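You operate a simulated robot arm through the tools that you are given. There is no shell and no other tool. Be economical: measure what you need, move in short steps, check, and stop when the job is done.

The job below is to be done with a simulated robot arm. You get a single attempt, and the scene is never put back.

JOB
Blow the dust off the wheel hub with the extractor running at 1.
Fine: yellow flap open and dial set before you blow, and left so; after, park the nozzle arm and turn the air off.

Only the result counts: the job must be done as asked and must still hold three seconds after the hand-in. Knocking over, shifting, dropping, spilling or breaking anything else fails it.

ROBOT AND FRAMES
A 6-joint arm with a two-finger parallel gripper on a trunk, on a base that drives. Base frame: it is fixed to the floor where the robot stands at the start and does not move with it; the origin is under the middle of the robot, x ahead of it, y to its left, z up. Lengths are in m, angles in degrees, forces in N, time in s.
With the tool pointing down near the work surface it reaches from about 0.32 to 0.7 m from the robot's upright axis, wherever it stands. Its first joint turns from -166.0 to 166.0 degrees. Places, roughly: air nozzle arm [0.7, 0.1, 1.2]; blue lever [1, 0, 0.9]; extractor dial [0.4, -0.1, 1.2]; lamp switch [0.4, 0, 1.2]; orange button [0.5, 0.1, 1.2]; yellow flap [0.4, -0.1, 1.1]. Payload 4.1 kg.
Tool frame: the origin (TCP) lies between the finger pads and is the grasp point; the fingertips stand 0.023 m ahead of it; z points along the fingers, y is the line along which they close. Largest opening 0.094 m; finger width 0.038, thickness 0.01; the body of the gripper, 0.054 by 0.096 m, starts 0.039 m behind the TCP.
Orientation is that of the tool frame in the base frame, as a unit quaternion [x, y, z, w]. With the fingers straight down and closing along the base's y, the tool's x points along the base's -x, its y along +y and its z along -z.

CONTROLS
- The arm moves only by the tool jog_arm. Its argument "moves" is a list of rows, each a list of 3 entries, a list of its own where there are three numbers: the shift along the base's x, y, z in m, then the turn, a rotation vector about the base's x, y, z in degrees, then the closure in counts, from 0 (fully open) to 255 (shut). In form: [[[dx, dy, dz], [rx, ry, rz], claw], ...]. A call has 1 to 8 rows; each row shifts and turns the commanded pose from where the row before left it. Rows are played at 5 a second. More than 0.05 m and 8.6 degrees between two rows, or a gripper value outside its range, and nothing of the call is played. Where a pose cannot be reached the arm comes as near as it can. A force on the tool above 90 N (or 10 N above the force at the start of the call, whichever is more), or a blocked arm, ends the call early, and 0.2 s more pass. The fingers move at their own pace (about 0.045 m/s each) and stop on an object; they squeeze with about 26 N. The grip force told is the motor's: it shows also when the fingers shut on nothing. Time passes only in rows, and 0.2 s behind the last, so rows that do not move let the fingers close. It gives the time, the measured TCP pose, the force on the tool (base axes), the opening and the grip force at its end, in the units of the frame above (readings bear some noise), with the torque about the TCP (base axes, N m) and any sound that the robot's microphone picked up.
- Cameras (640 x 400 px; columns grow to the right, rows downward): "scene" is now at [0.029, 0.1313, 1.6118]; the picture's right is [-0.32, -0.95, 0.00], its down [-0.55, 0.19, -0.81] and it looks along [0.77, -0.26, -0.58] (base axes); focal length 248 px, centre (320, 200). "wrist" rides on the gripper at [0.086, 0.016, -0.075] in the tool frame; the picture's right is [-0.18, 0.98, 0.00], its down [-0.58, -0.11, -0.81] and it looks along [-0.79, -0.15, 0.59] (tool axes); focal length 243 px, centre (320, 200). There is no depth. A picture from a camera that has moved, and an enlarged one, comes with that camera's place and axes in the base frame and with its lens. The place of the scene camera against the robot may be out by one fixed shift of up to 0.018 m in any direction.
- capture(camera): a new picture of that camera. It takes no simulated time.
- slide_trunk(by): slides the trunk up (or, below 0, down) by that many m; the arm and the scene camera ride with it, the base frame stays. It gives what a move gives, with no picture.
- base_move(legs): drives the robot by 1 to 6 legs, each [ahead, turn to the left] in m and degrees, along the robot's own axes; the way and the turn of a leg run together, so that a leg with both is an arc; at most 1.5 m and 180 degrees a leg. The arm and the cameras ride along, it lands a little off, and it stops where it bumps. It gives what a move gives.
- head_to(pan, tilt): turns the head with the scene camera to pan (to the left, within 155 degrees either way) and tilt (down, from -29 to 69), counted from straight ahead of the robot. It gives what a move gives.
- inspect(camera, box): a new picture of the part [left, top, right, bottom] of that camera's present view, enlarged. It takes no simulated time.
- sign_off(): hands the job in; it is judged then, once.

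Go step by step. Nothing tells you exact positions but the pictures and the camera data: compare them with the known pose of the tool, close in by small moves and look again before you grip or let go. The budget is 120 turns and 82 pictures, counting those below and the enlarged ones. Unless the task says otherwise, let go and move clear before handing in, and close with one line.

The tools are called as name(argument=value, ...) on one line, values as JSON. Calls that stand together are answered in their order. jog_arm: Moves the arm, as the interface text tells. Its arguments: {"type":"object","properties":{"moves":{"type":"array"}},"required":["moves"]} The other tools are called the same way: slide_trunk (by) slides the trunk up or down; base_move (legs) drives the base; head_to (pan, tilt) turns the head that bears the scene camera; capture (camera) takes a picture; inspect (camera, box) takes an enlarged picture of a part of a camera's view; sign_off () hands the job in.

At the start:

```text
clock: 0.0
tool_pos: [0.2816, -0.103, 1.4234]
tcp_rot: [0.001, 1.0, 0.0, 0.001]
wrist_force: [0.2, -0.8, -0.3]
torque: [0.03, 0.01, -0.01]
width: 0.094
grasp_force: 0.0
trunk travel left (down, up): [-0.553, 0.037]
robot x, y, heading: [-0.002, 0.0003, 0.0]
head pan, tilt: [-18.9, 35.7]
```

scene: 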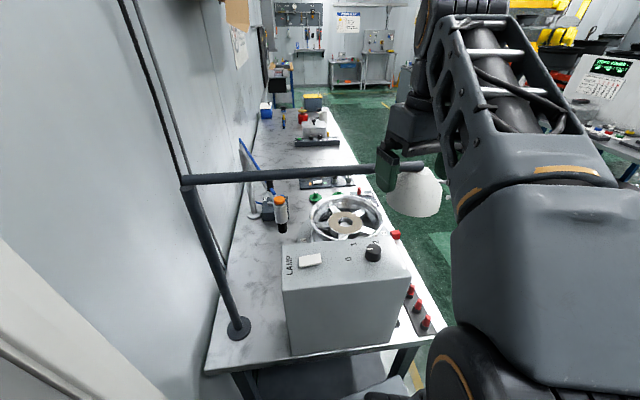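
wrist: 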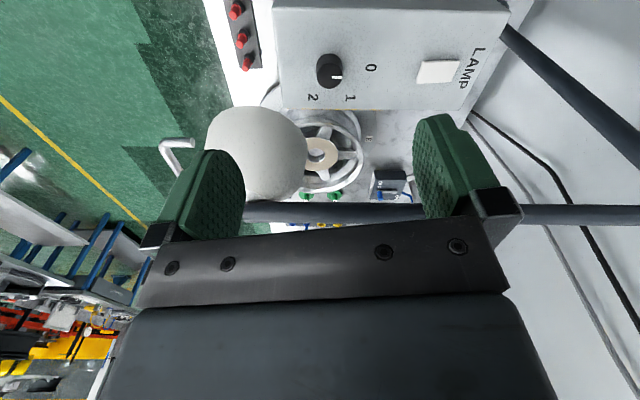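

I see a grey control box with a lamp rocker and a dial, with the wheel hub behind it and a lamp on an arm overhead. I'll enlarge the key regions before moving anything.

inspect(camera="scene", box=[220, 130, 460, 280])

inspect(camera="scene", box=[260, 220, 460, 345])

inspect(camera="wrist", box=[200, 0, 520, 200])

```text
2.67 times, centred on (340, 205) of scene
camera zoom: at [0.029, 0.1313, 1.6118], right [-0.32, -0.95, 0.0], down [-0.55, 0.19, -0.81], along [0.77, -0.26, -0.58], focal length 661 px, centre (267, 187)
```

zoom: 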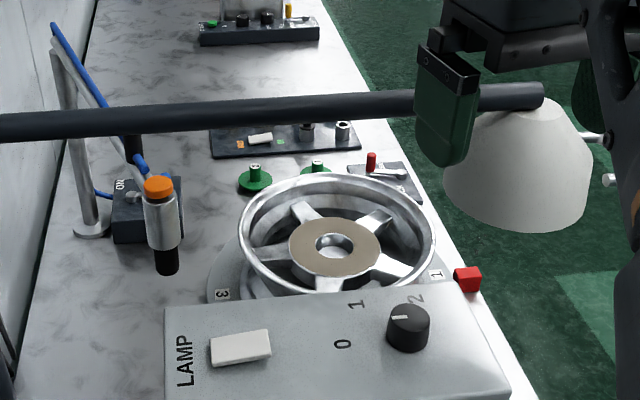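

```text
3.20 times, centred on (360, 282) of scene
camera zoom: at [0.029, 0.1313, 1.6118], right [-0.32, -0.95, 0.0], down [-0.55, 0.19, -0.81], along [0.77, -0.26, -0.58], focal length 794 px, centre (192, -64)
```

zoom: 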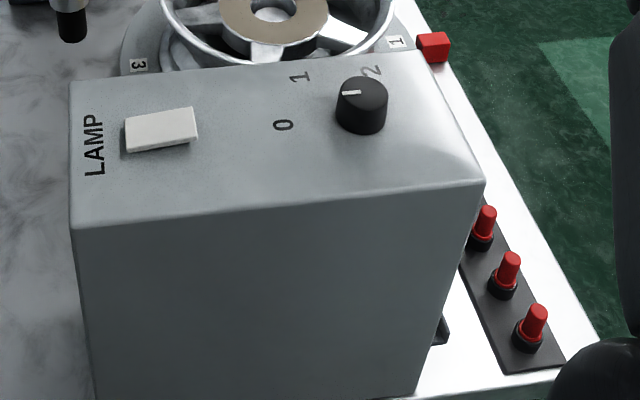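

```text
2.00 times, centred on (360, 100) of wrist
camera zoom: at [0.1958, -0.0867, 1.4985], right [0.19, 0.98, 0.0], down [0.58, -0.11, 0.81], along [0.79, -0.15, -0.59], focal length 485 px, centre (240, 400)
```

zoom: 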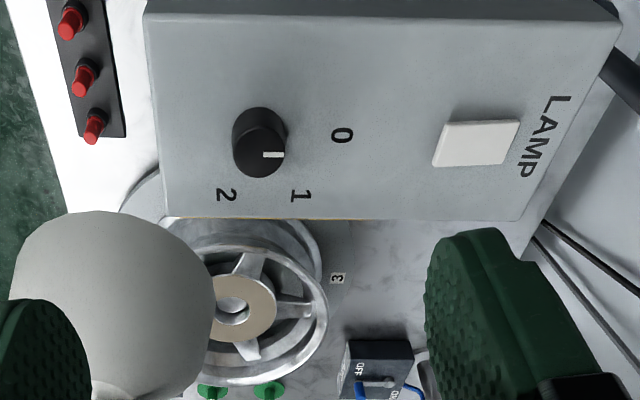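

The dial is near (0.345, -0.10, 1.19), the hub near (0.63, -0.17, 1.02), and the nozzle head with the orange button near (0.55, 0.07, 1.24). I'll enlarge the nozzle and lever area, and the dial.

inspect(camera="scene", box=[230, 130, 310, 240])

inspect(camera="wrist", box=[280, 30, 440, 130])

inspect(camera="wrist", box=[290, 100, 430, 230])

```text
3.64 times, centred on (270, 185) of scene
camera zoom: at [0.029, 0.1313, 1.6118], right [-0.32, -0.95, 0.0], down [-0.55, 0.19, -0.81], along [0.77, -0.26, -0.58], focal length 902 px, centre (502, 254)
```

zoom: 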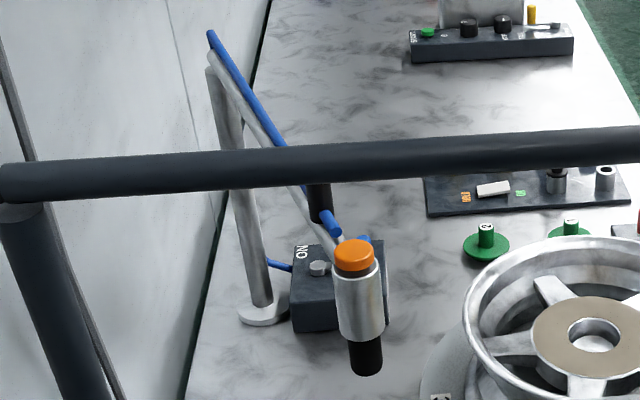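

```text
4.00 times, centred on (360, 80) of wrist
camera zoom: at [0.1958, -0.0867, 1.4985], right [0.19, 0.98, 0.0], down [0.58, -0.11, 0.81], along [0.79, -0.15, -0.59], focal length 970 px, centre (160, 680)
```

zoom: 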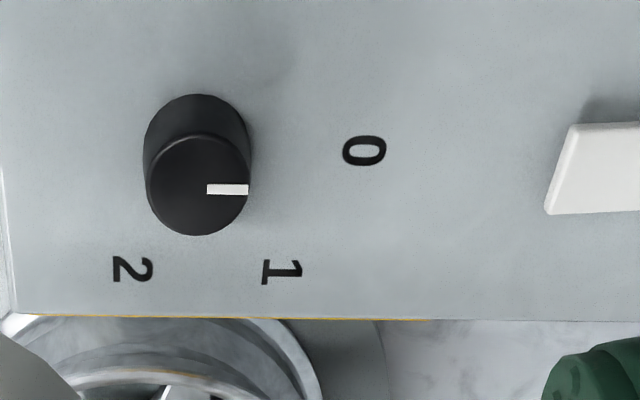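

```text
3.08 times, centred on (360, 165) of wrist
camera zoom: at [0.1958, -0.0867, 1.4985], right [0.19, 0.98, 0.0], down [0.58, -0.11, 0.81], along [0.79, -0.15, -0.59], focal length 746 px, centre (197, 308)
```

zoom: 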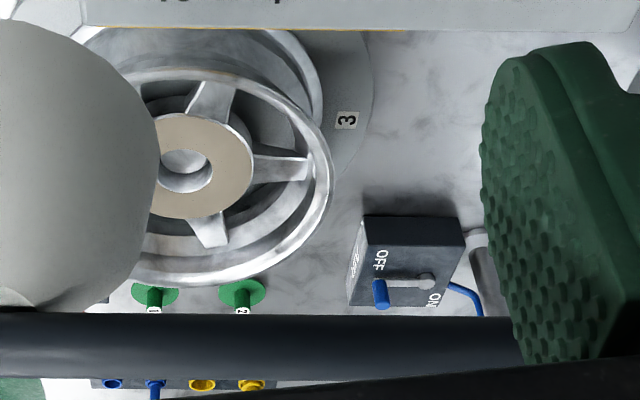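

The lamp shade hangs right over the dial, at about (0.33, -0.16, 1.36), so a vertical approach there is blocked. I'll back straight away from it and look at the bench and the aisle.

base_move(legs=[[-0.35, 0]])

head_to(pan=-25, tilt=30)

capture(camera="scene")

capture(camera="wrist")

```text
clock: 2.3
tool_pos: [-0.0681, -0.1025, 1.4233]
tcp_rot: [0.001, 1.0, 0.001, 0.0]
wrist_force: [0.2, 0.5, 0.2]
torque: [0.0, -0.02, 0.05]
width: 0.0943
grasp_force: 0.0
trunk travel left (down, up): [-0.553, 0.037]
robot x, y, heading: [-0.3484, -0.0001, -0.2]
head pan, tilt: [-18.9, 35.7]
```

```text
clock: 2.9
tool_pos: [-0.0669, -0.1029, 1.4234]
tcp_rot: [0.001, 1.0, -0.001, 0.0]
wrist_force: [-0.2, -0.4, -0.9]
torque: [0.01, 0.01, -0.03]
width: 0.0936
grasp_force: 0.0
trunk travel left (down, up): [-0.553, 0.037]
robot x, y, heading: [-0.3498, -0.0017, 0.1]
head pan, tilt: [-25.0, 30.0]
```

```text
73 pictures are left
camera scene: at [-0.3215, 0.1213, 1.6206], right [-0.42, -0.91, 0.0], down [-0.45, 0.21, -0.87], along [0.79, -0.36, -0.5], focal length 248 px, centre (320, 200)
```

scene: 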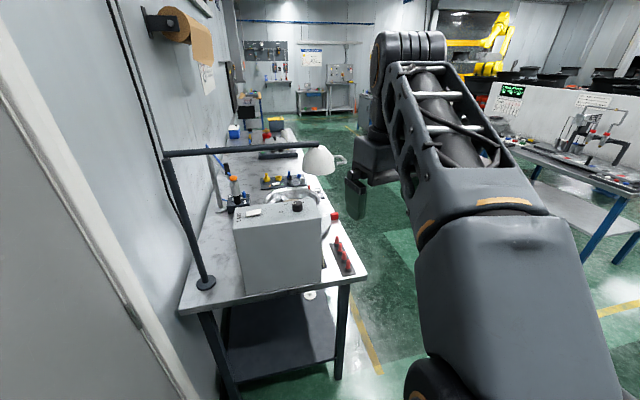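

```text
72 pictures are left
camera wrist: at [-0.1535, -0.0867, 1.4985], right [0.19, 0.98, 0.0], down [0.58, -0.11, 0.81], along [0.79, -0.15, -0.59], focal length 243 px, centre (320, 200)
```

wrist: 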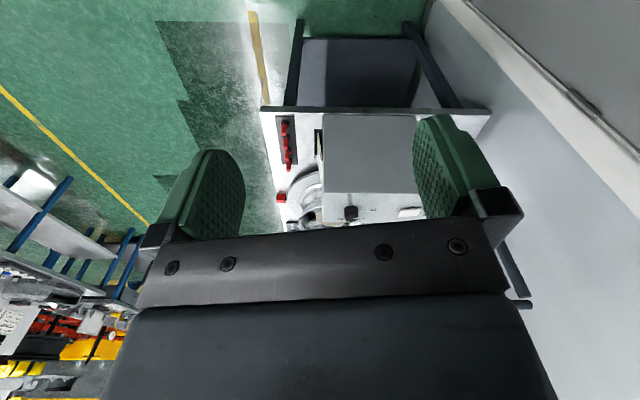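

The aisle on the right of the bench is wide, and the bench is yawed about -12°. I'll drive around to the bench's right side, keeping well clear, and look from there.

base_move(legs=[[0, -70], [0.85, 0], [0, 58], [0.65, 0], [0, 90]])

head_to(pan=15, tilt=38)

capture(camera="scene")

capture(camera="wrist")

```text
clock: 20.1
tool_pos: [0.7322, -0.6739, 1.4239]
tcp_rot: [-0.635, 0.773, 0.0, 0.0]
wrist_force: [0.3, 0.3, 0.2]
torque: [0.02, 0.01, -0.04]
width: 0.094
grasp_force: 0.1
trunk travel left (down, up): [-0.553, 0.037]
robot x, y, heading: [0.5789, -0.9284, 78.6]
head pan, tilt: [-25.0, 30.0]
```

```text
clock: 21.2
tool_pos: [0.7318, -0.675, 1.4238]
tcp_rot: [-0.635, 0.773, 0.0, 0.0]
wrist_force: [0.1, 1.5, 0.8]
torque: [-0.02, 0.04, 0.01]
width: 0.0941
grasp_force: 0.0
trunk travel left (down, up): [-0.553, 0.037]
robot x, y, heading: [0.5758, -0.9334, 79.0]
head pan, tilt: [15.0, 38.0]
```

```text
71 pictures are left
camera scene: at [0.4025, -0.8779, 1.6083], right [1.0, 0.07, 0.0], down [0.04, -0.61, -0.79], along [-0.05, 0.79, -0.62], focal length 248 px, centre (320, 200)
```

scene: 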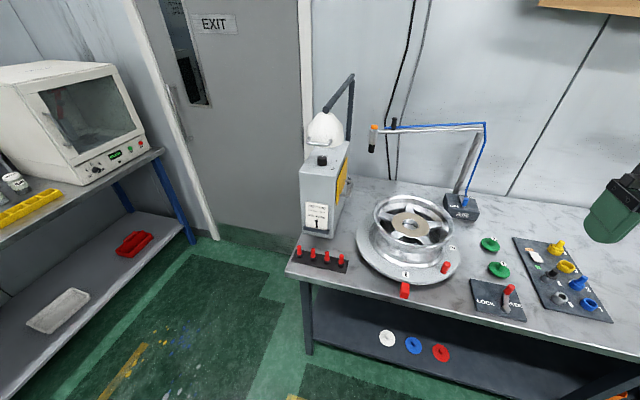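

```text
70 pictures are left
camera wrist: at [0.7001, -0.7563, 1.4985], right [-0.93, 0.37, 0.0], down [0.22, 0.55, 0.81], along [0.3, 0.75, -0.59], focal length 243 px, centre (320, 200)
```

wrist: 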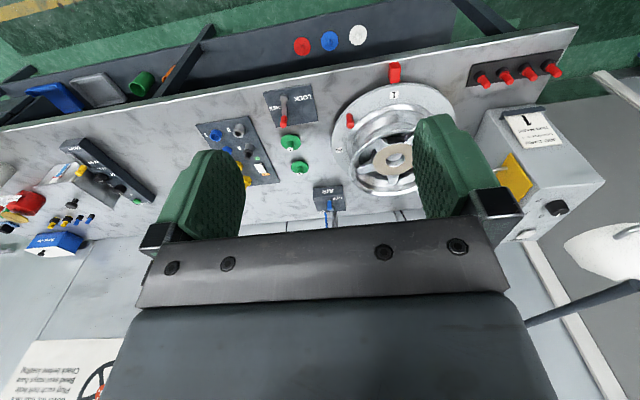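

From here the box, its yellow flap and placard, the wheel on its turntable, the nozzle boom and the air valve are all visible. I'll enlarge them.

inspect(camera="scene", box=[290, 130, 370, 240])

inspect(camera="scene", box=[350, 100, 510, 230])

inspect(camera="scene", box=[350, 180, 530, 320])

inspect(camera="wrist", box=[450, 90, 610, 250])

```text
3.64 times, centred on (330, 185) of scene
camera zoom: at [0.4025, -0.8779, 1.6083], right [1.0, 0.07, 0.0], down [0.04, -0.61, -0.79], along [-0.05, 0.79, -0.62], focal length 902 px, centre (284, 254)
```

zoom: 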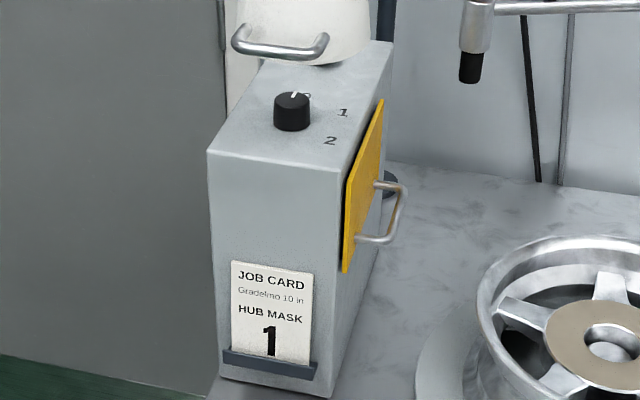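

```text
3.08 times, centred on (430, 165) of scene
camera zoom: at [0.4025, -0.8779, 1.6083], right [1.0, 0.07, 0.0], down [0.04, -0.61, -0.79], along [-0.05, 0.79, -0.62], focal length 763 px, centre (-18, 308)
```

zoom: 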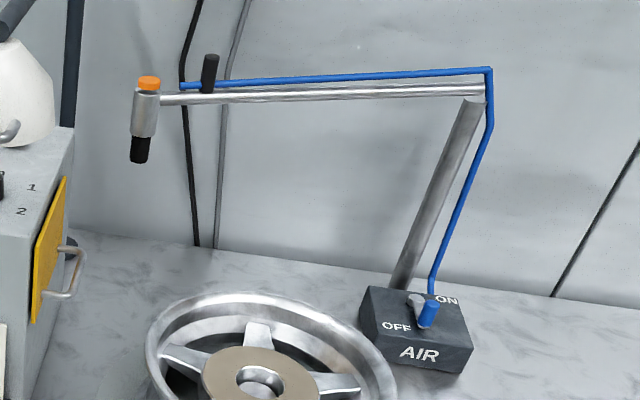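

```text
2.86 times, centred on (440, 250) of scene
camera zoom: at [0.4025, -0.8779, 1.6083], right [1.0, 0.07, 0.0], down [0.04, -0.61, -0.79], along [-0.05, 0.79, -0.62], focal length 709 px, centre (-23, 57)
```

zoom: 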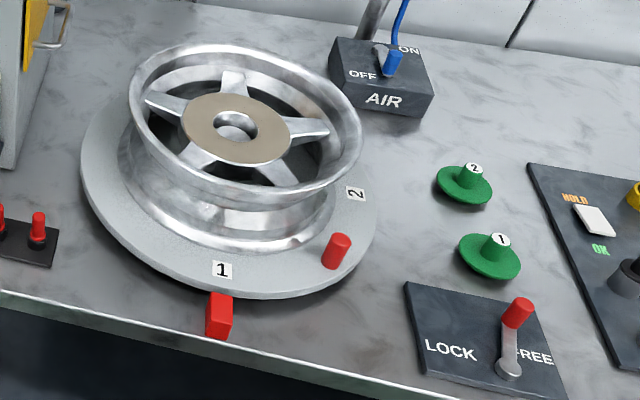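

```text
2.50 times, centred on (530, 170) of wrist
camera zoom: at [0.7001, -0.7563, 1.4985], right [-0.93, 0.37, 0.0], down [0.22, 0.55, 0.81], along [0.3, 0.75, -0.59], focal length 606 px, centre (-205, 275)
```

zoom: 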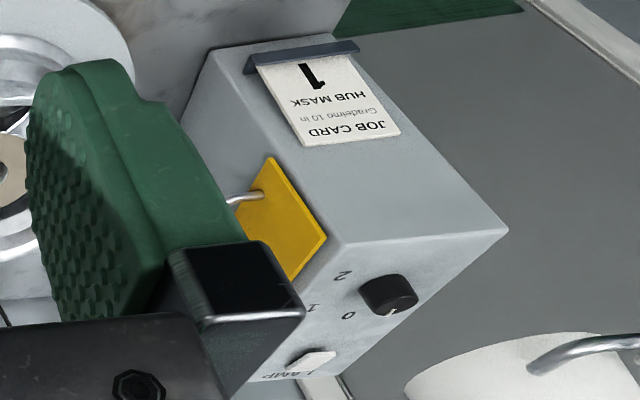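

The flap is hinged at its top edge with a horizontal U-bar low on it. The air valve reads OFF and the dial reads 0. I'll drive closer beside the wheel and use the wrist camera for a good view of the flap.

base_move(legs=[[0, -26], [0.24, 0], [0, 26]])

head_to(pan=40, tilt=40)

capture(camera="scene")

```text
clock: 25.6
tool_pos: [0.8799, -0.4837, 1.4242]
tcp_rot: [-0.632, 0.775, 0.0, 0.0]
wrist_force: [0.3, 0.3, -0.3]
torque: [-0.02, -0.04, -0.02]
width: 0.0941
grasp_force: 0.1
trunk travel left (down, up): [-0.553, 0.037]
robot x, y, heading: [0.7272, -0.7373, 78.3]
head pan, tilt: [15.0, 38.0]
```

```text
clock: 26.5
tool_pos: [0.8811, -0.4826, 1.4235]
tcp_rot: [-0.632, 0.775, 0.001, 0.0]
wrist_force: [-0.1, 0.6, -0.4]
torque: [0.02, -0.02, 0.01]
width: 0.0939
grasp_force: 0.0
trunk travel left (down, up): [-0.553, 0.037]
robot x, y, heading: [0.7214, -0.7376, 78.5]
head pan, tilt: [40.0, 40.0]
```

```text
65 pictures are left
camera scene: at [0.5147, -0.6959, 1.6053], right [0.88, 0.48, 0.0], down [0.31, -0.56, -0.77], along [-0.37, 0.67, -0.64], focal length 248 px, centre (320, 200)
```

scene: 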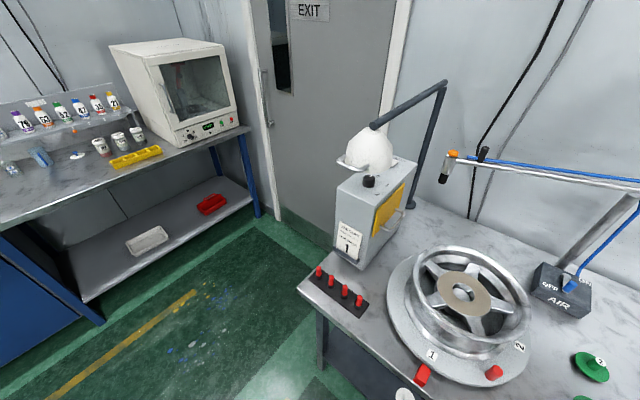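

inspect(camera="scene", box=[330, 130, 430, 270])

inspect(camera="scene", box=[420, 130, 540, 210])

```text
2.86 times, centred on (380, 200) of scene
camera zoom: at [0.5147, -0.6959, 1.6053], right [0.88, 0.48, 0.0], down [0.31, -0.56, -0.77], along [-0.37, 0.67, -0.64], focal length 709 px, centre (149, 200)
```

zoom: 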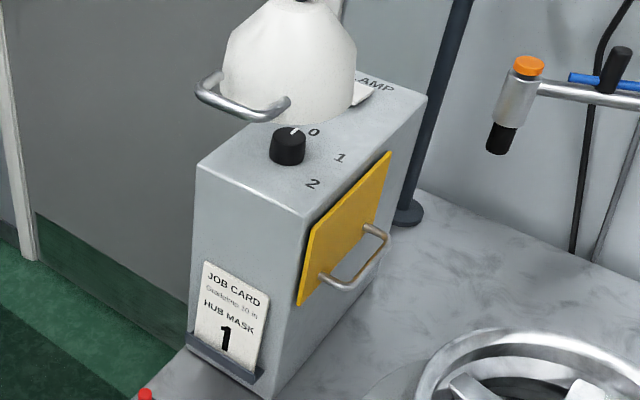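

```text
5.00 times, centred on (480, 170) of scene
camera zoom: at [0.5147, -0.6959, 1.6053], right [0.88, 0.48, 0.0], down [0.31, -0.56, -0.77], along [-0.37, 0.67, -0.64], focal length 1240 px, centre (-480, 350)
```

zoom: 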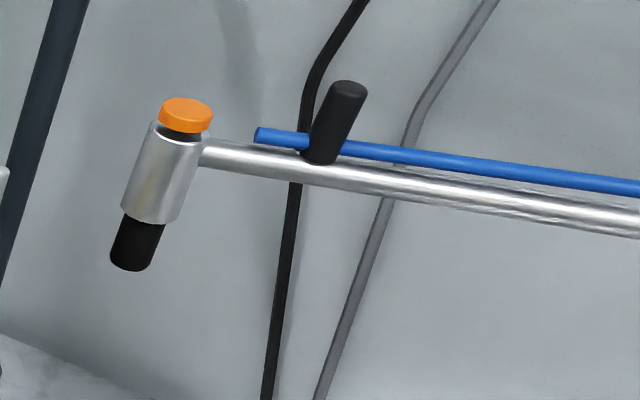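

The flap carries a wide U-bar along its lower edge and is hinged at the top. I'll bring the gripper over the wheel and tilt it 45° toward the flap, so the wrist camera sees the bar.

jog_arm(moves=[[[-0.033, 0.035, -0.012], [1.07, 5.52, 0], 0], [[-0.033, 0.035, -0.012], [1.07, 5.52, 0], 0], [[-0.033, 0.035, -0.012], [1.07, 5.52, 0], 0], [[-0.033, 0.035, -0.012], [1.07, 5.52, 0], 0], [[-0.033, 0.035, -0.012], [1.07, 5.52, 0], 0], [[-0.033, 0.035, -0.012], [1.07, 5.52, 0], 0], [[-0.033, 0.035, -0.012], [1.07, 5.52, 0], 0], [[-0.033, 0.035, -0.012], [1.07, 5.52, 0], 0]])

capture(camera="wrist")

capture(camera="scene")

```text
clock: 28.3
tool_pos: [0.6151, -0.2024, 1.3266]
tcp_rot: [-0.584, 0.716, 0.293, -0.245]
wrist_force: [0.2, 0.1, -0.1]
torque: [0.0, -0.02, 0.02]
width: 0.0937
grasp_force: 0.2
trunk travel left (down, up): [-0.553, 0.037]
robot x, y, heading: [0.7238, -0.7385, 78.9]
head pan, tilt: [40.0, 40.0]
```

```text
62 pictures are left
camera wrist: at [0.6398, -0.2945, 1.3914], right [-0.64, 0.32, 0.69], down [0.75, 0.45, 0.49], along [-0.15, 0.83, -0.53], focal length 243 px, centre (320, 200)
```

wrist: 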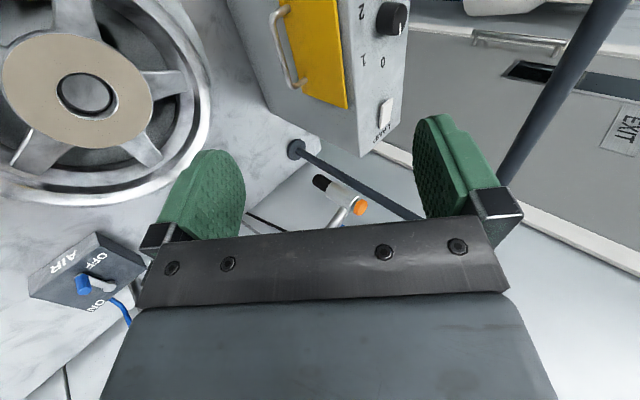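

```text
61 pictures are left
camera scene: at [0.5141, -0.695, 1.6052], right [0.88, 0.48, 0.0], down [0.31, -0.57, -0.77], along [-0.37, 0.67, -0.64], focal length 248 px, centre (320, 200)
```

scene: 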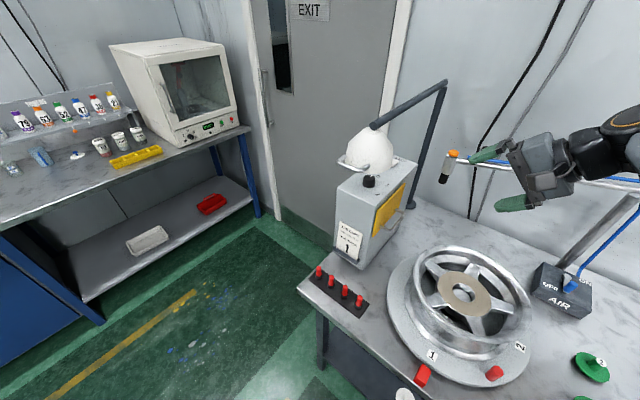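

The bar and the valve are visible from the wrist. I'll enlarge the flap from here for accurate points.

inspect(camera="wrist", box=[230, 0, 430, 150])

inspect(camera="wrist", box=[20, 220, 160, 330])

```text
2.67 times, centred on (330, 75) of wrist
camera zoom: at [0.6398, -0.2945, 1.3914], right [-0.64, 0.32, 0.69], down [0.75, 0.45, 0.49], along [-0.15, 0.83, -0.53], focal length 647 px, centre (293, 533)
```

zoom: 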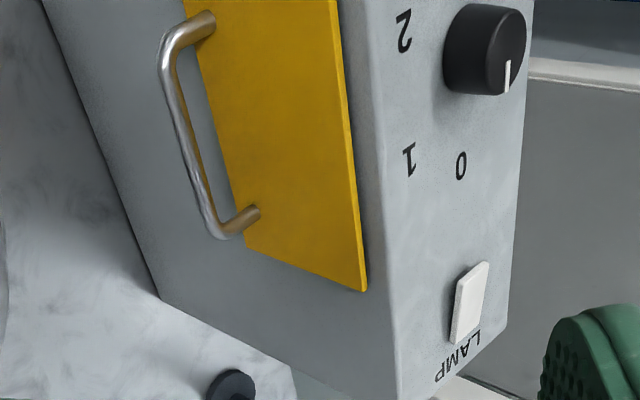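

```text
3.64 times, centred on (90, 275) of wrist
camera zoom: at [0.6398, -0.2945, 1.3914], right [-0.64, 0.32, 0.69], down [0.75, 0.45, 0.49], along [-0.15, 0.83, -0.53], focal length 882 px, centre (1156, -73)
```

zoom: 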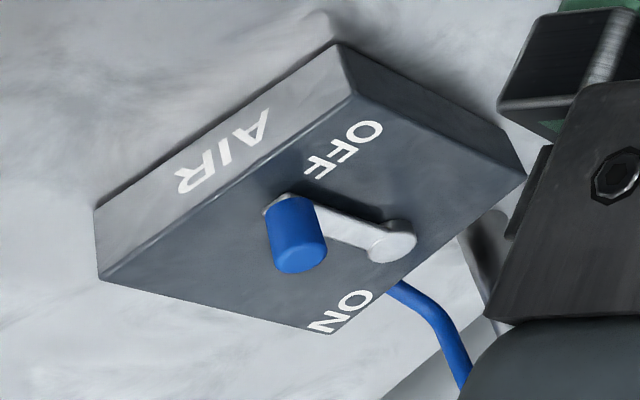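

The bar centre works out near (0.452, -0.10, 1.043), standing about 3 cm off the flap. I'll narrow the gripper and move to a standoff about 8 cm back along the tilted tool axis.

jog_arm(moves=[[[-0.0178, 0.0152, -0.0378], [0, 0, 0], 185], [[-0.0178, 0.0152, -0.0378], [0, 0, 0], 185], [[-0.0178, 0.0152, -0.0378], [0, 0, 0], 185], [[-0.0178, 0.0152, -0.0378], [0, 0, 0], 185], [[-0.0178, 0.0152, -0.0378], [0, 0, 0], 185], [[-0.0178, 0.0152, -0.0378], [0, 0, 0], 185]])

capture(camera="wrist")

inspect(camera="scene", box=[330, 120, 530, 320])

```text
clock: 29.7
tool_pos: [0.5079, -0.1108, 1.1013]
tcp_rot: [-0.584, 0.716, 0.293, -0.246]
wrist_force: [-0.6, -0.1, -0.4]
torque: [-0.02, 0.01, -0.04]
width: 0.0261
grasp_force: 0.0
trunk travel left (down, up): [-0.553, 0.037]
robot x, y, heading: [0.7252, -0.7405, 78.6]
head pan, tilt: [40.0, 40.0]
```

```text
58 pictures are left
camera wrist: at [0.5329, -0.2034, 1.1649], right [-0.64, 0.32, 0.69], down [0.75, 0.45, 0.49], along [-0.15, 0.83, -0.53], focal length 243 px, centre (320, 200)
```

wrist: 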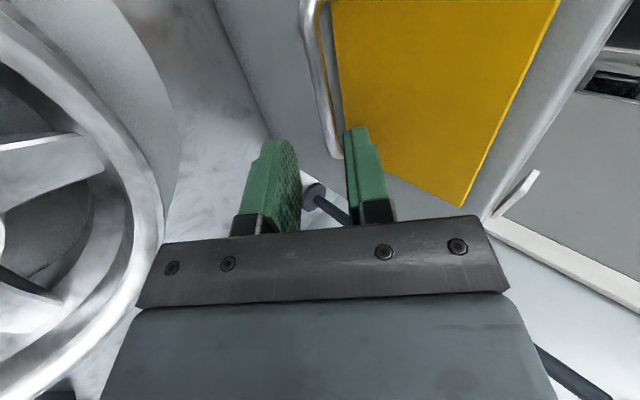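

```text
2.00 times, centred on (430, 220) of scene
camera zoom: at [0.5141, -0.6953, 1.6052], right [0.88, 0.48, 0.0], down [0.31, -0.57, -0.77], along [-0.37, 0.67, -0.64], focal length 496 px, centre (100, 160)
```

zoom: 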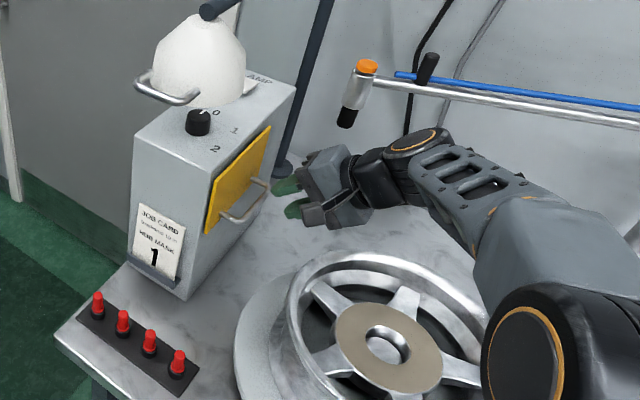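

The bar appears nearer the camera side than the fingers, so I'll enlarge this view for a second sight line.

inspect(camera="wrist", box=[230, 0, 430, 220])

```text
1.82 times, centred on (330, 110) of wrist
camera zoom: at [0.5329, -0.2034, 1.1649], right [-0.64, 0.32, 0.69], down [0.75, 0.45, 0.49], along [-0.15, 0.83, -0.53], focal length 441 px, centre (302, 364)
```

zoom: 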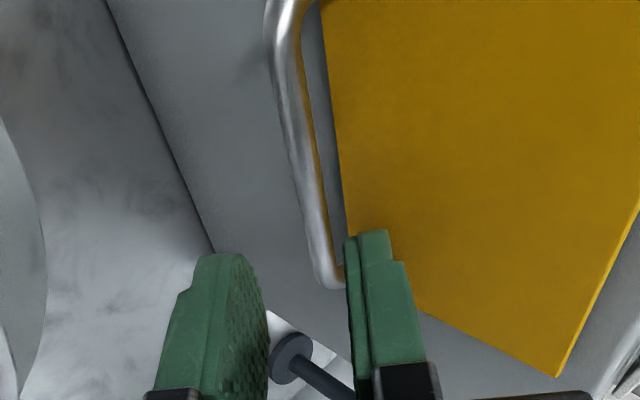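

Triangulating the two wrist views puts the bar centre at (0.465, -0.112, 1.061), centred on the tool axis. I'll advance along the axis and look.

jog_arm(moves=[[[-0.012, -0.001, -0.011], [0, 0, 0], 185], [[-0.012, -0.001, -0.011], [0, 0, 0], 185], [[-0.01, 0, -0.01], [0, 0, 0], 185]])

inspect(camera="wrist", box=[230, 0, 430, 220])

inspect(camera="scene", box=[360, 160, 480, 250])

```text
clock: 30.5
tool_pos: [0.4742, -0.1145, 1.069]
tcp_rot: [-0.584, 0.716, 0.294, -0.245]
wrist_force: [0.4, -0.6, -1.0]
torque: [0.04, 0.02, 0.03]
width: 0.0258
grasp_force: 0.1
trunk travel left (down, up): [-0.553, 0.037]
robot x, y, heading: [0.7256, -0.7417, 78.5]
head pan, tilt: [40.0, 40.0]
```

```text
1.82 times, centred on (330, 110) of wrist
camera zoom: at [0.4992, -0.2066, 1.1336], right [-0.64, 0.32, 0.69], down [0.75, 0.45, 0.49], along [-0.15, 0.83, -0.53], focal length 441 px, centre (302, 364)
```

zoom: 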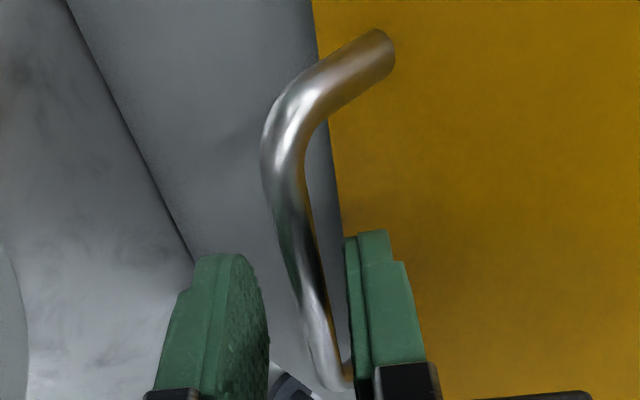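

```text
4.44 times, centred on (420, 205) of scene
camera zoom: at [0.5144, -0.6959, 1.6053], right [0.88, 0.48, 0.0], down [0.31, -0.56, -0.77], along [-0.37, 0.67, -0.64], focal length 1102 px, centre (-124, 178)
```

zoom: 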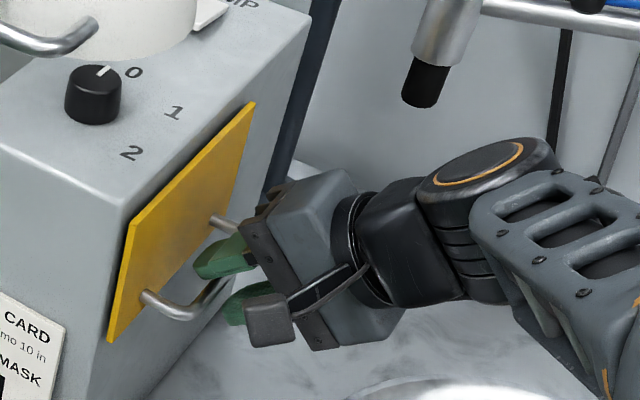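

The bar runs between the fingers and the inner finger sits in the gap. Closing now.

jog_arm(moves=[[[0, 0, 0], [0, 0, 0], 255], [[0, 0, 0], [0, 0, 0], 255], [[0, 0, 0], [0, 0, 0], 255]])

```text
clock: 31.3
tool_pos: [0.4737, -0.1133, 1.0708]
tcp_rot: [-0.585, 0.715, 0.296, -0.245]
wrist_force: [-5.6, 6.0, 13.6]
torque: [0.7, 0.06, 1.08]
width: 0.0095
grasp_force: 44.9
trunk travel left (down, up): [-0.553, 0.037]
robot x, y, heading: [0.7207, -0.7378, 78.5]
head pan, tilt: [40.0, 40.0]
```

I have hold of the rod (9.5 mm). I'll swing it along the arc about the top hinge, starting with three small rows and watching the force.

jog_arm(moves=[[[0.0079, -0.0015, 0.0049], [-0.57, -2.94, 0], 255], [[0.0073, -0.0014, 0.0059], [-0.57, -2.94, 0], 255], [[0.0068, -0.0013, 0.0065], [-0.57, -2.94, 0], 255]])

inspect(camera="scene", box=[340, 130, 480, 250])

```text
clock: 32.1
tool_pos: [0.4939, -0.1181, 1.0865]
tcp_rot: [-0.602, 0.736, 0.237, -0.197]
wrist_force: [-16.2, 10.6, 16.0]
torque: [0.2, 0.23, 1.44]
width: 0.0095
grasp_force: 44.8
trunk travel left (down, up): [-0.553, 0.037]
robot x, y, heading: [0.7238, -0.7356, 78.6]
head pan, tilt: [40.0, 40.0]
```

```text
3.33 times, centred on (410, 190) of scene
camera zoom: at [0.5125, -0.6958, 1.605], right [0.88, 0.48, 0.0], down [0.31, -0.56, -0.77], along [-0.37, 0.67, -0.64], focal length 827 px, centre (20, 233)
```

zoom: 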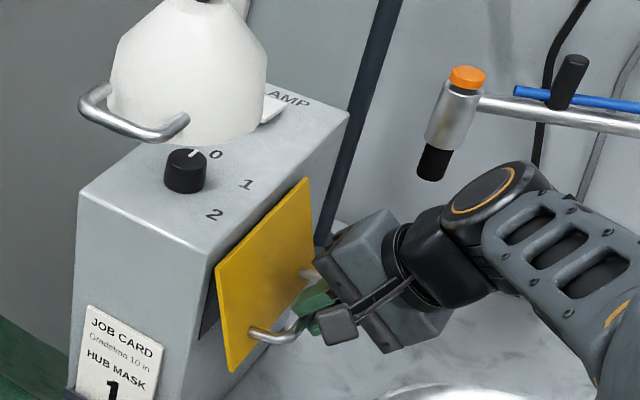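

The flap is opening on a top hinge as expected. Continuing along the arc.

jog_arm(moves=[[[0.0059, -0.0011, 0.0072], [-0.57, -2.94, 0], 255], [[0.0053, -0.001, 0.008], [-0.57, -2.94, 0], 255], [[0.0044, -0.0009, 0.0083], [-0.57, -2.94, 0], 255], [[0.0036, -0.0007, 0.0089], [-0.57, -2.94, 0], 255], [[0.0026, -0.0005, 0.0092], [-0.57, -2.94, 0], 255]])

inspect(camera="scene", box=[340, 130, 480, 250])

```text
clock: 33.3
tool_pos: [0.5196, -0.1225, 1.1261]
tcp_rot: [-0.622, 0.762, 0.137, -0.117]
wrist_force: [-5.2, -3.1, -2.1]
torque: [-0.73, 0.01, 1.4]
width: 0.0098
grasp_force: 45.1
trunk travel left (down, up): [-0.553, 0.037]
robot x, y, heading: [0.7228, -0.7393, 78.5]
head pan, tilt: [40.0, 40.0]
```

```text
3.33 times, centred on (410, 190) of scene
camera zoom: at [0.5132, -0.6959, 1.605], right [0.88, 0.48, 0.0], down [0.31, -0.56, -0.77], along [-0.36, 0.67, -0.64], focal length 827 px, centre (20, 233)
```

zoom: 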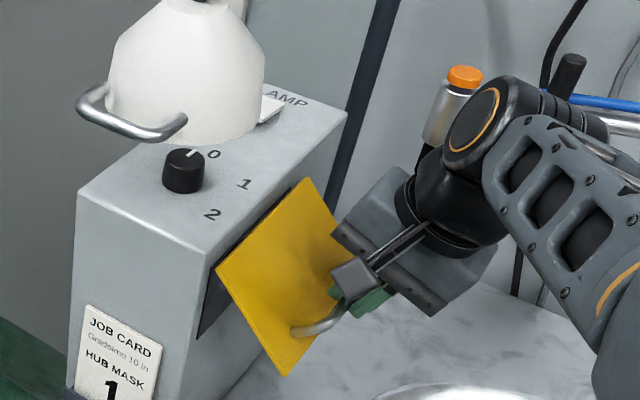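

About halfway open, with low force. I'll carry on toward 90° and tilt the tool less, to stay clear of the lamp.

jog_arm(moves=[[[0.0018, -0.0003, 0.0095], [-0.28, -1.47, 0], 255], [[0.0009, -0.0002, 0.0097], [-0.28, -1.47, 0], 255], [[0, 0, 0.0096], [-0.28, -1.47, 0], 255], [[-0.001, 0.0002, 0.0096], [-0.28, -1.47, 0], 255], [[-0.0021, 0.0004, 0.0095], [-0.28, -1.47, 0], 255], [[-0.003, 0.0006, 0.0092], [-0.28, -1.47, 0], 255]])

inspect(camera="scene", box=[340, 110, 500, 250])

```text
clock: 34.7
tool_pos: [0.5218, -0.1239, 1.1881]
tcp_rot: [-0.628, 0.771, 0.082, -0.065]
wrist_force: [33.3, -17.3, 1.7]
torque: [0.06, -0.81, -0.07]
width: 0.0094
grasp_force: 44.6
trunk travel left (down, up): [-0.553, 0.037]
robot x, y, heading: [0.7234, -0.7359, 78.1]
head pan, tilt: [40.0, 40.0]
```

```text
2.86 times, centred on (420, 180) of scene
camera zoom: at [0.5206, -0.6987, 1.6063], right [0.88, 0.47, 0.0], down [0.3, -0.56, -0.77], along [-0.37, 0.68, -0.64], focal length 709 px, centre (34, 257)
```

zoom: 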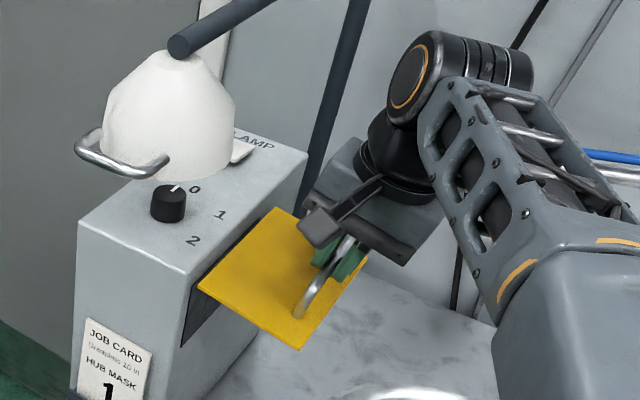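

The flap is near horizontal. I'll relieve the radial load and lift a little further to find its stop.

jog_arm(moves=[[[0.002, -0.0004, 0.008], [-0.28, -1.47, 0], 255], [[0, 0, 0.008], [-0.28, -1.47, 0], 255], [[-0.001, 0, 0.008], [-0.28, -1.47, 0], 255]])

inspect(camera="scene", box=[340, 110, 500, 250])

```text
clock: 35.5
tool_pos: [0.5111, -0.1244, 1.2162]
tcp_rot: [-0.634, 0.77, 0.059, -0.041]
wrist_force: [0.7, -0.8, 1.2]
torque: [0.04, 0.01, -0.01]
width: 0.0
grasp_force: 42.7
trunk travel left (down, up): [-0.553, 0.037]
robot x, y, heading: [0.7242, -0.7376, 78.7]
head pan, tilt: [40.0, 40.0]
```

```text
2.86 times, centred on (420, 180) of scene
camera zoom: at [0.5143, -0.6982, 1.6062], right [0.88, 0.48, 0.0], down [0.31, -0.56, -0.77], along [-0.37, 0.67, -0.64], focal length 709 px, centre (34, 257)
```

zoom: 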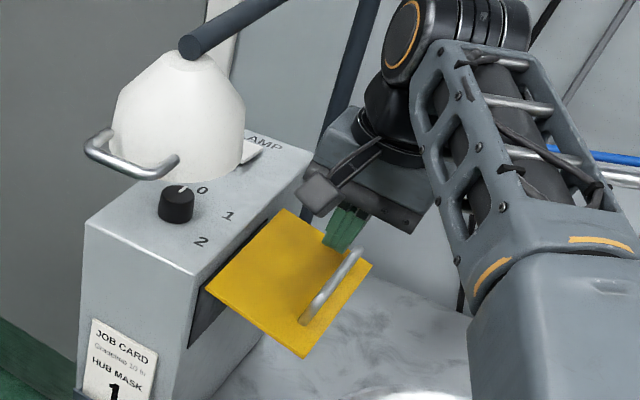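

The grip slipped off, but the flap stayed up about 15° below horizontal. I'll come around and nudge its underside with closed fingers, to see whether that's its stop.

jog_arm(moves=[[[0.0462, -0.0089, 0.005], [0, 0, 0], 255], [[0.0462, -0.0089, 0], [0, 0, 0], 255], [[0, 0, -0.026], [1.52, 7.86, 0], 255], [[0, 0, -0.026], [1.52, 7.86, 0], 255], [[0, 0, -0.026], [1.52, 7.86, 0], 255], [[0, 0, -0.028], [1.52, 7.86, 0], 255], [[0, 0, -0.026], [1.52, 7.86, 0], 255]])

capture(camera="wrist")

inspect(camera="scene", box=[340, 110, 540, 270])

```text
clock: 37.1
tool_pos: [0.6103, -0.1402, 1.0826]
tcp_rot: [-0.577, 0.709, 0.311, -0.258]
wrist_force: [0.4, -0.2, 0.0]
torque: [0.0, -0.01, 0.0]
width: 0.0
grasp_force: 42.9
trunk travel left (down, up): [-0.553, 0.037]
robot x, y, heading: [0.7208, -0.7363, 78.4]
head pan, tilt: [40.0, 40.0]
```

```text
49 pictures are left
camera wrist: at [0.6368, -0.2328, 1.1445], right [-0.61, 0.32, 0.73], down [0.77, 0.44, 0.46], along [-0.17, 0.84, -0.51], focal length 243 px, centre (320, 200)
```

wrist: 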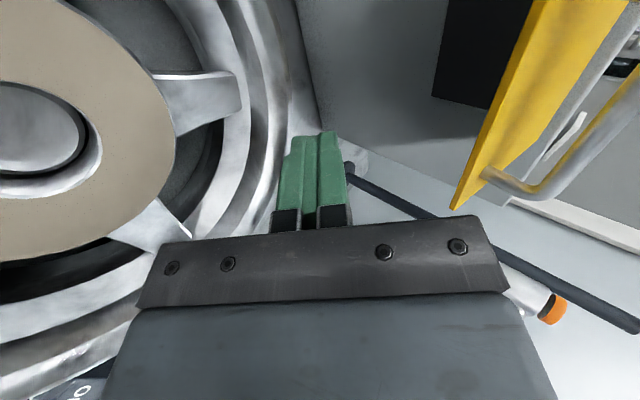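

```text
2.50 times, centred on (440, 190) of scene
camera zoom: at [0.5148, -0.6955, 1.6053], right [0.88, 0.48, 0.0], down [0.31, -0.57, -0.77], along [-0.37, 0.67, -0.64], focal length 620 px, centre (20, 225)
```

zoom: 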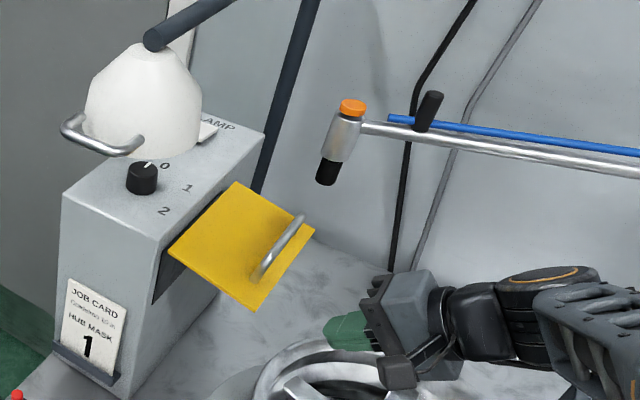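

The flap has stayed put, and the opening behind it is exposed. I'll slide the fingers under its free edge and lift gently.

jog_arm(moves=[[[-0.0295, 0.0057, 0], [0, 0, 0], 255], [[-0.0295, 0.0057, 0], [0, 0, 0], 255], [[0, 0, 0.01], [0, 0, 0], 255], [[0, 0, 0.01], [0, 0, 0], 255], [[0, 0, 0.01], [0, 0, 0], 255]])

inspect(camera="scene", box=[340, 110, 540, 270])

```text
clock: 38.3
tool_pos: [0.5502, -0.128, 1.1125]
tcp_rot: [-0.578, 0.709, 0.311, -0.259]
wrist_force: [0.1, 0.5, -0.5]
torque: [0.02, -0.01, 0.0]
width: 0.0
grasp_force: 42.8
trunk travel left (down, up): [-0.553, 0.037]
robot x, y, heading: [0.7245, -0.7385, 78.6]
head pan, tilt: [40.0, 40.0]
```

```text
2.50 times, centred on (440, 190) of scene
camera zoom: at [0.5145, -0.6959, 1.6053], right [0.88, 0.48, 0.0], down [0.31, -0.56, -0.77], along [-0.37, 0.67, -0.64], focal length 620 px, centre (20, 225)
```

zoom: 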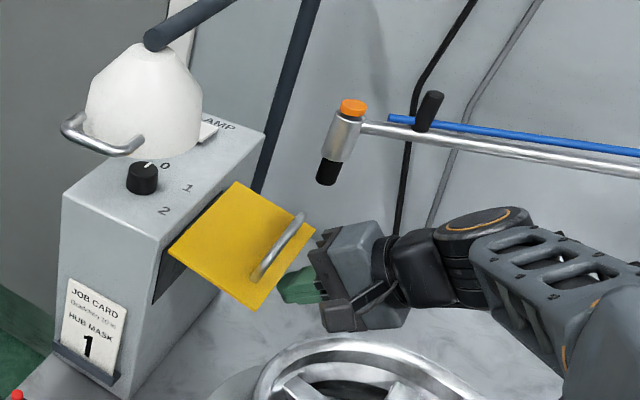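

No contact yet. I'll go slightly further in, then lift in small rows.

jog_arm(moves=[[[-0.0118, 0.0023, -0.01], [0, 0, 0], 255], [[0, 0, 0.007], [0, 0, 0], 255], [[0, 0, 0.007], [0, 0, 0], 255], [[0, 0, 0.007], [0, 0, 0], 255], [[0, 0, 0.007], [0, 0, 0], 255]])

inspect(camera="scene", box=[340, 110, 540, 270])

```text
clock: 39.5
tool_pos: [0.541, -0.1263, 1.1257]
tcp_rot: [-0.578, 0.711, 0.306, -0.259]
wrist_force: [9.8, -11.2, -24.7]
torque: [0.55, -0.23, 0.31]
width: 0.0
grasp_force: 42.0
trunk travel left (down, up): [-0.553, 0.037]
robot x, y, heading: [0.7258, -0.7368, 78.5]
head pan, tilt: [40.0, 40.0]
```

```text
2.50 times, centred on (440, 190) of scene
camera zoom: at [0.5153, -0.6952, 1.6049], right [0.88, 0.48, 0.0], down [0.31, -0.57, -0.77], along [-0.37, 0.67, -0.64], focal length 620 px, centre (20, 225)
```

zoom: 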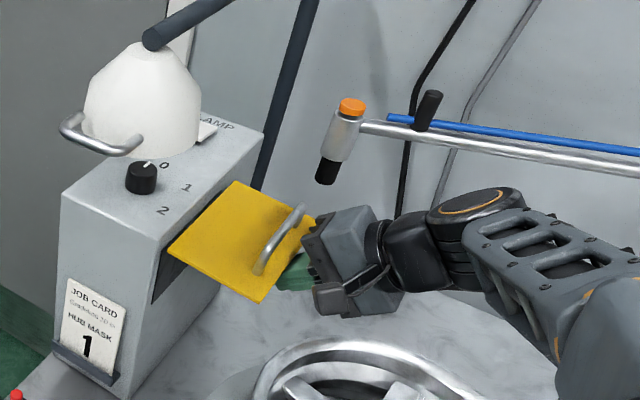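

Contact. The flap rose slightly, so I'll lift a little more to see whether it's at its stop.

jog_arm(moves=[[[0, 0, 0.006], [0, 0, 0], 255], [[0, 0, 0.006], [0, 0, 0], 255]])

```text
clock: 40.1
tool_pos: [0.5417, -0.1273, 1.1276]
tcp_rot: [-0.579, 0.713, 0.298, -0.26]
wrist_force: [14.3, -14.4, -66.1]
torque: [1.27, -0.67, 0.45]
width: 0.0
grasp_force: 42.1
trunk travel left (down, up): [-0.553, 0.037]
robot x, y, heading: [0.7275, -0.741, 78.3]
head pan, tilt: [40.0, 40.0]
```

The force climbs steeply without motion, so the flap is at its open stop and holds there. I'll back out and lift clear, then deal with the air lever from this side.

jog_arm(moves=[[[0, 0, -0.025], [0, 0, 0], 255], [[0.04, -0.0077, -0.005], [0, 0, 0], 255], [[0.045, -0.0087, 0], [0, 0, 0], 255], [[0.015, -0.02, 0.042], [-1.43, -7.36, 0], 255], [[0.015, -0.02, 0.042], [-1.43, -7.36, 0], 255], [[0.015, -0.02, 0.042], [-1.43, -7.36, 0], 255], [[0.015, -0.02, 0.042], [-1.43, -7.36, 0], 255], [[0.015, -0.02, 0.042], [-1.43, -7.36, 0], 255]])

jog_arm(moves=[[[0.04, -0.025, 0.01], [-1.43, -7.36, 0], 255], [[0.04, -0.025, 0.01], [0, 0, 0], 255], [[0.04, -0.025, 0], [0, 0, 0], 255]])

head_to(pan=-5, tilt=40)

capture(camera="scene")

capture(camera="wrist")

```text
clock: 41.9
tool_pos: [0.6986, -0.2422, 1.323]
tcp_rot: [-0.629, 0.772, 0.068, -0.055]
wrist_force: [-0.1, 0.1, -0.1]
torque: [-0.02, 0.0, 0.01]
width: 0.0
grasp_force: 42.6
trunk travel left (down, up): [-0.553, 0.037]
robot x, y, heading: [0.7216, -0.7381, 78.5]
head pan, tilt: [40.0, 40.0]
```

```text
clock: 42.7
tool_pos: [0.8183, -0.319, 1.3418]
tcp_rot: [-0.633, 0.774, 0.017, -0.014]
wrist_force: [0.5, 0.1, 0.2]
torque: [0.02, -0.01, -0.01]
width: 0.0
grasp_force: 42.2
trunk travel left (down, up): [-0.553, 0.037]
robot x, y, heading: [0.7271, -0.7369, 78.6]
head pan, tilt: [40.0, 40.0]
```

```text
clock: 43.8
tool_pos: [0.818, -0.3171, 1.3408]
tcp_rot: [-0.631, 0.775, 0.018, -0.015]
wrist_force: [0.4, -0.3, -0.7]
torque: [0.04, 0.0, 0.03]
width: 0.0003
grasp_force: 42.0
trunk travel left (down, up): [-0.553, 0.037]
robot x, y, heading: [0.7223, -0.738, 78.5]
head pan, tilt: [-5.0, 40.0]
```

```text
45 pictures are left
camera scene: at [0.5794, -0.6891, 1.6053], right [0.96, -0.28, 0.0], down [-0.18, -0.62, -0.77], along [0.22, 0.73, -0.64], focal length 248 px, centre (320, 200)
```

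scene: 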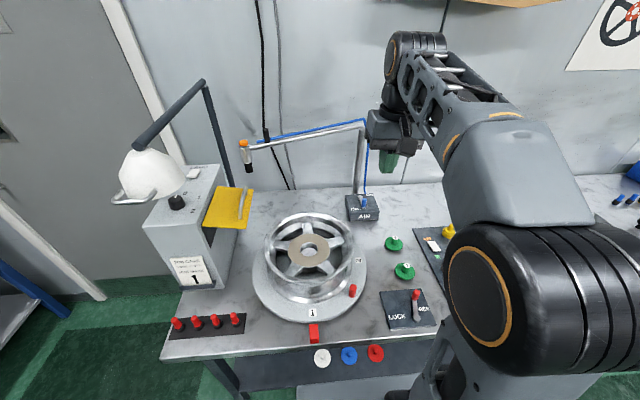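

```text
44 pictures are left
camera wrist: at [0.7893, -0.3992, 1.4164], right [-0.92, 0.38, 0.04], down [0.26, 0.54, 0.8], along [0.28, 0.75, -0.6], focal length 243 px, centre (320, 200)
```

wrist: 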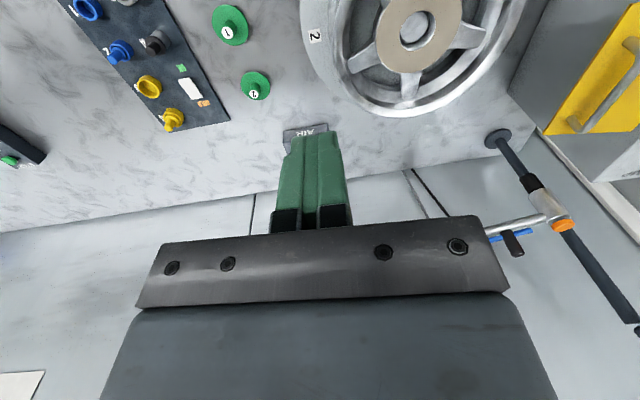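

The flap remains open. I'll enlarge the air valve, the hub and the nozzle.

inspect(camera="scene", box=[330, 175, 400, 235])

inspect(camera="scene", box=[225, 110, 385, 290])

```text
6.67 times, centred on (365, 205) of scene
camera zoom: at [0.5794, -0.6891, 1.6053], right [0.96, -0.28, 0.0], down [-0.18, -0.62, -0.77], along [0.22, 0.73, -0.64], focal length 1653 px, centre (20, 167)
```

zoom: 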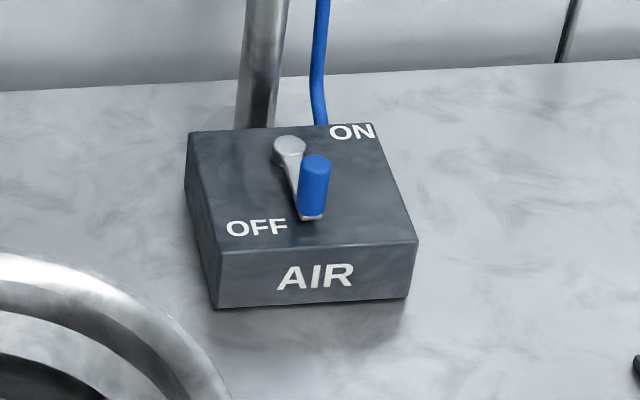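

```text
2.22 times, centred on (305, 200) of scene
camera zoom: at [0.5794, -0.6891, 1.6053], right [0.96, -0.28, 0.0], down [-0.18, -0.62, -0.77], along [0.22, 0.73, -0.64], focal length 551 px, centre (353, 200)
```

zoom: 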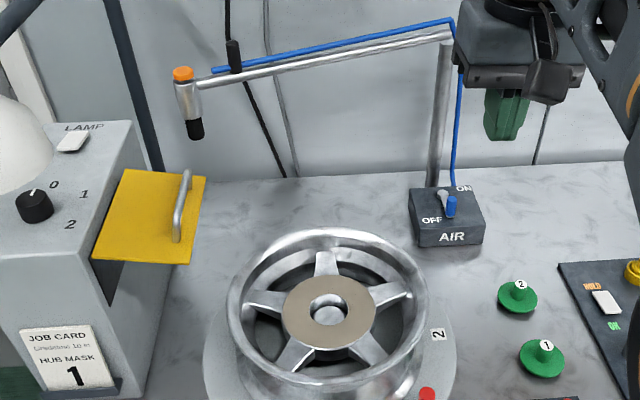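

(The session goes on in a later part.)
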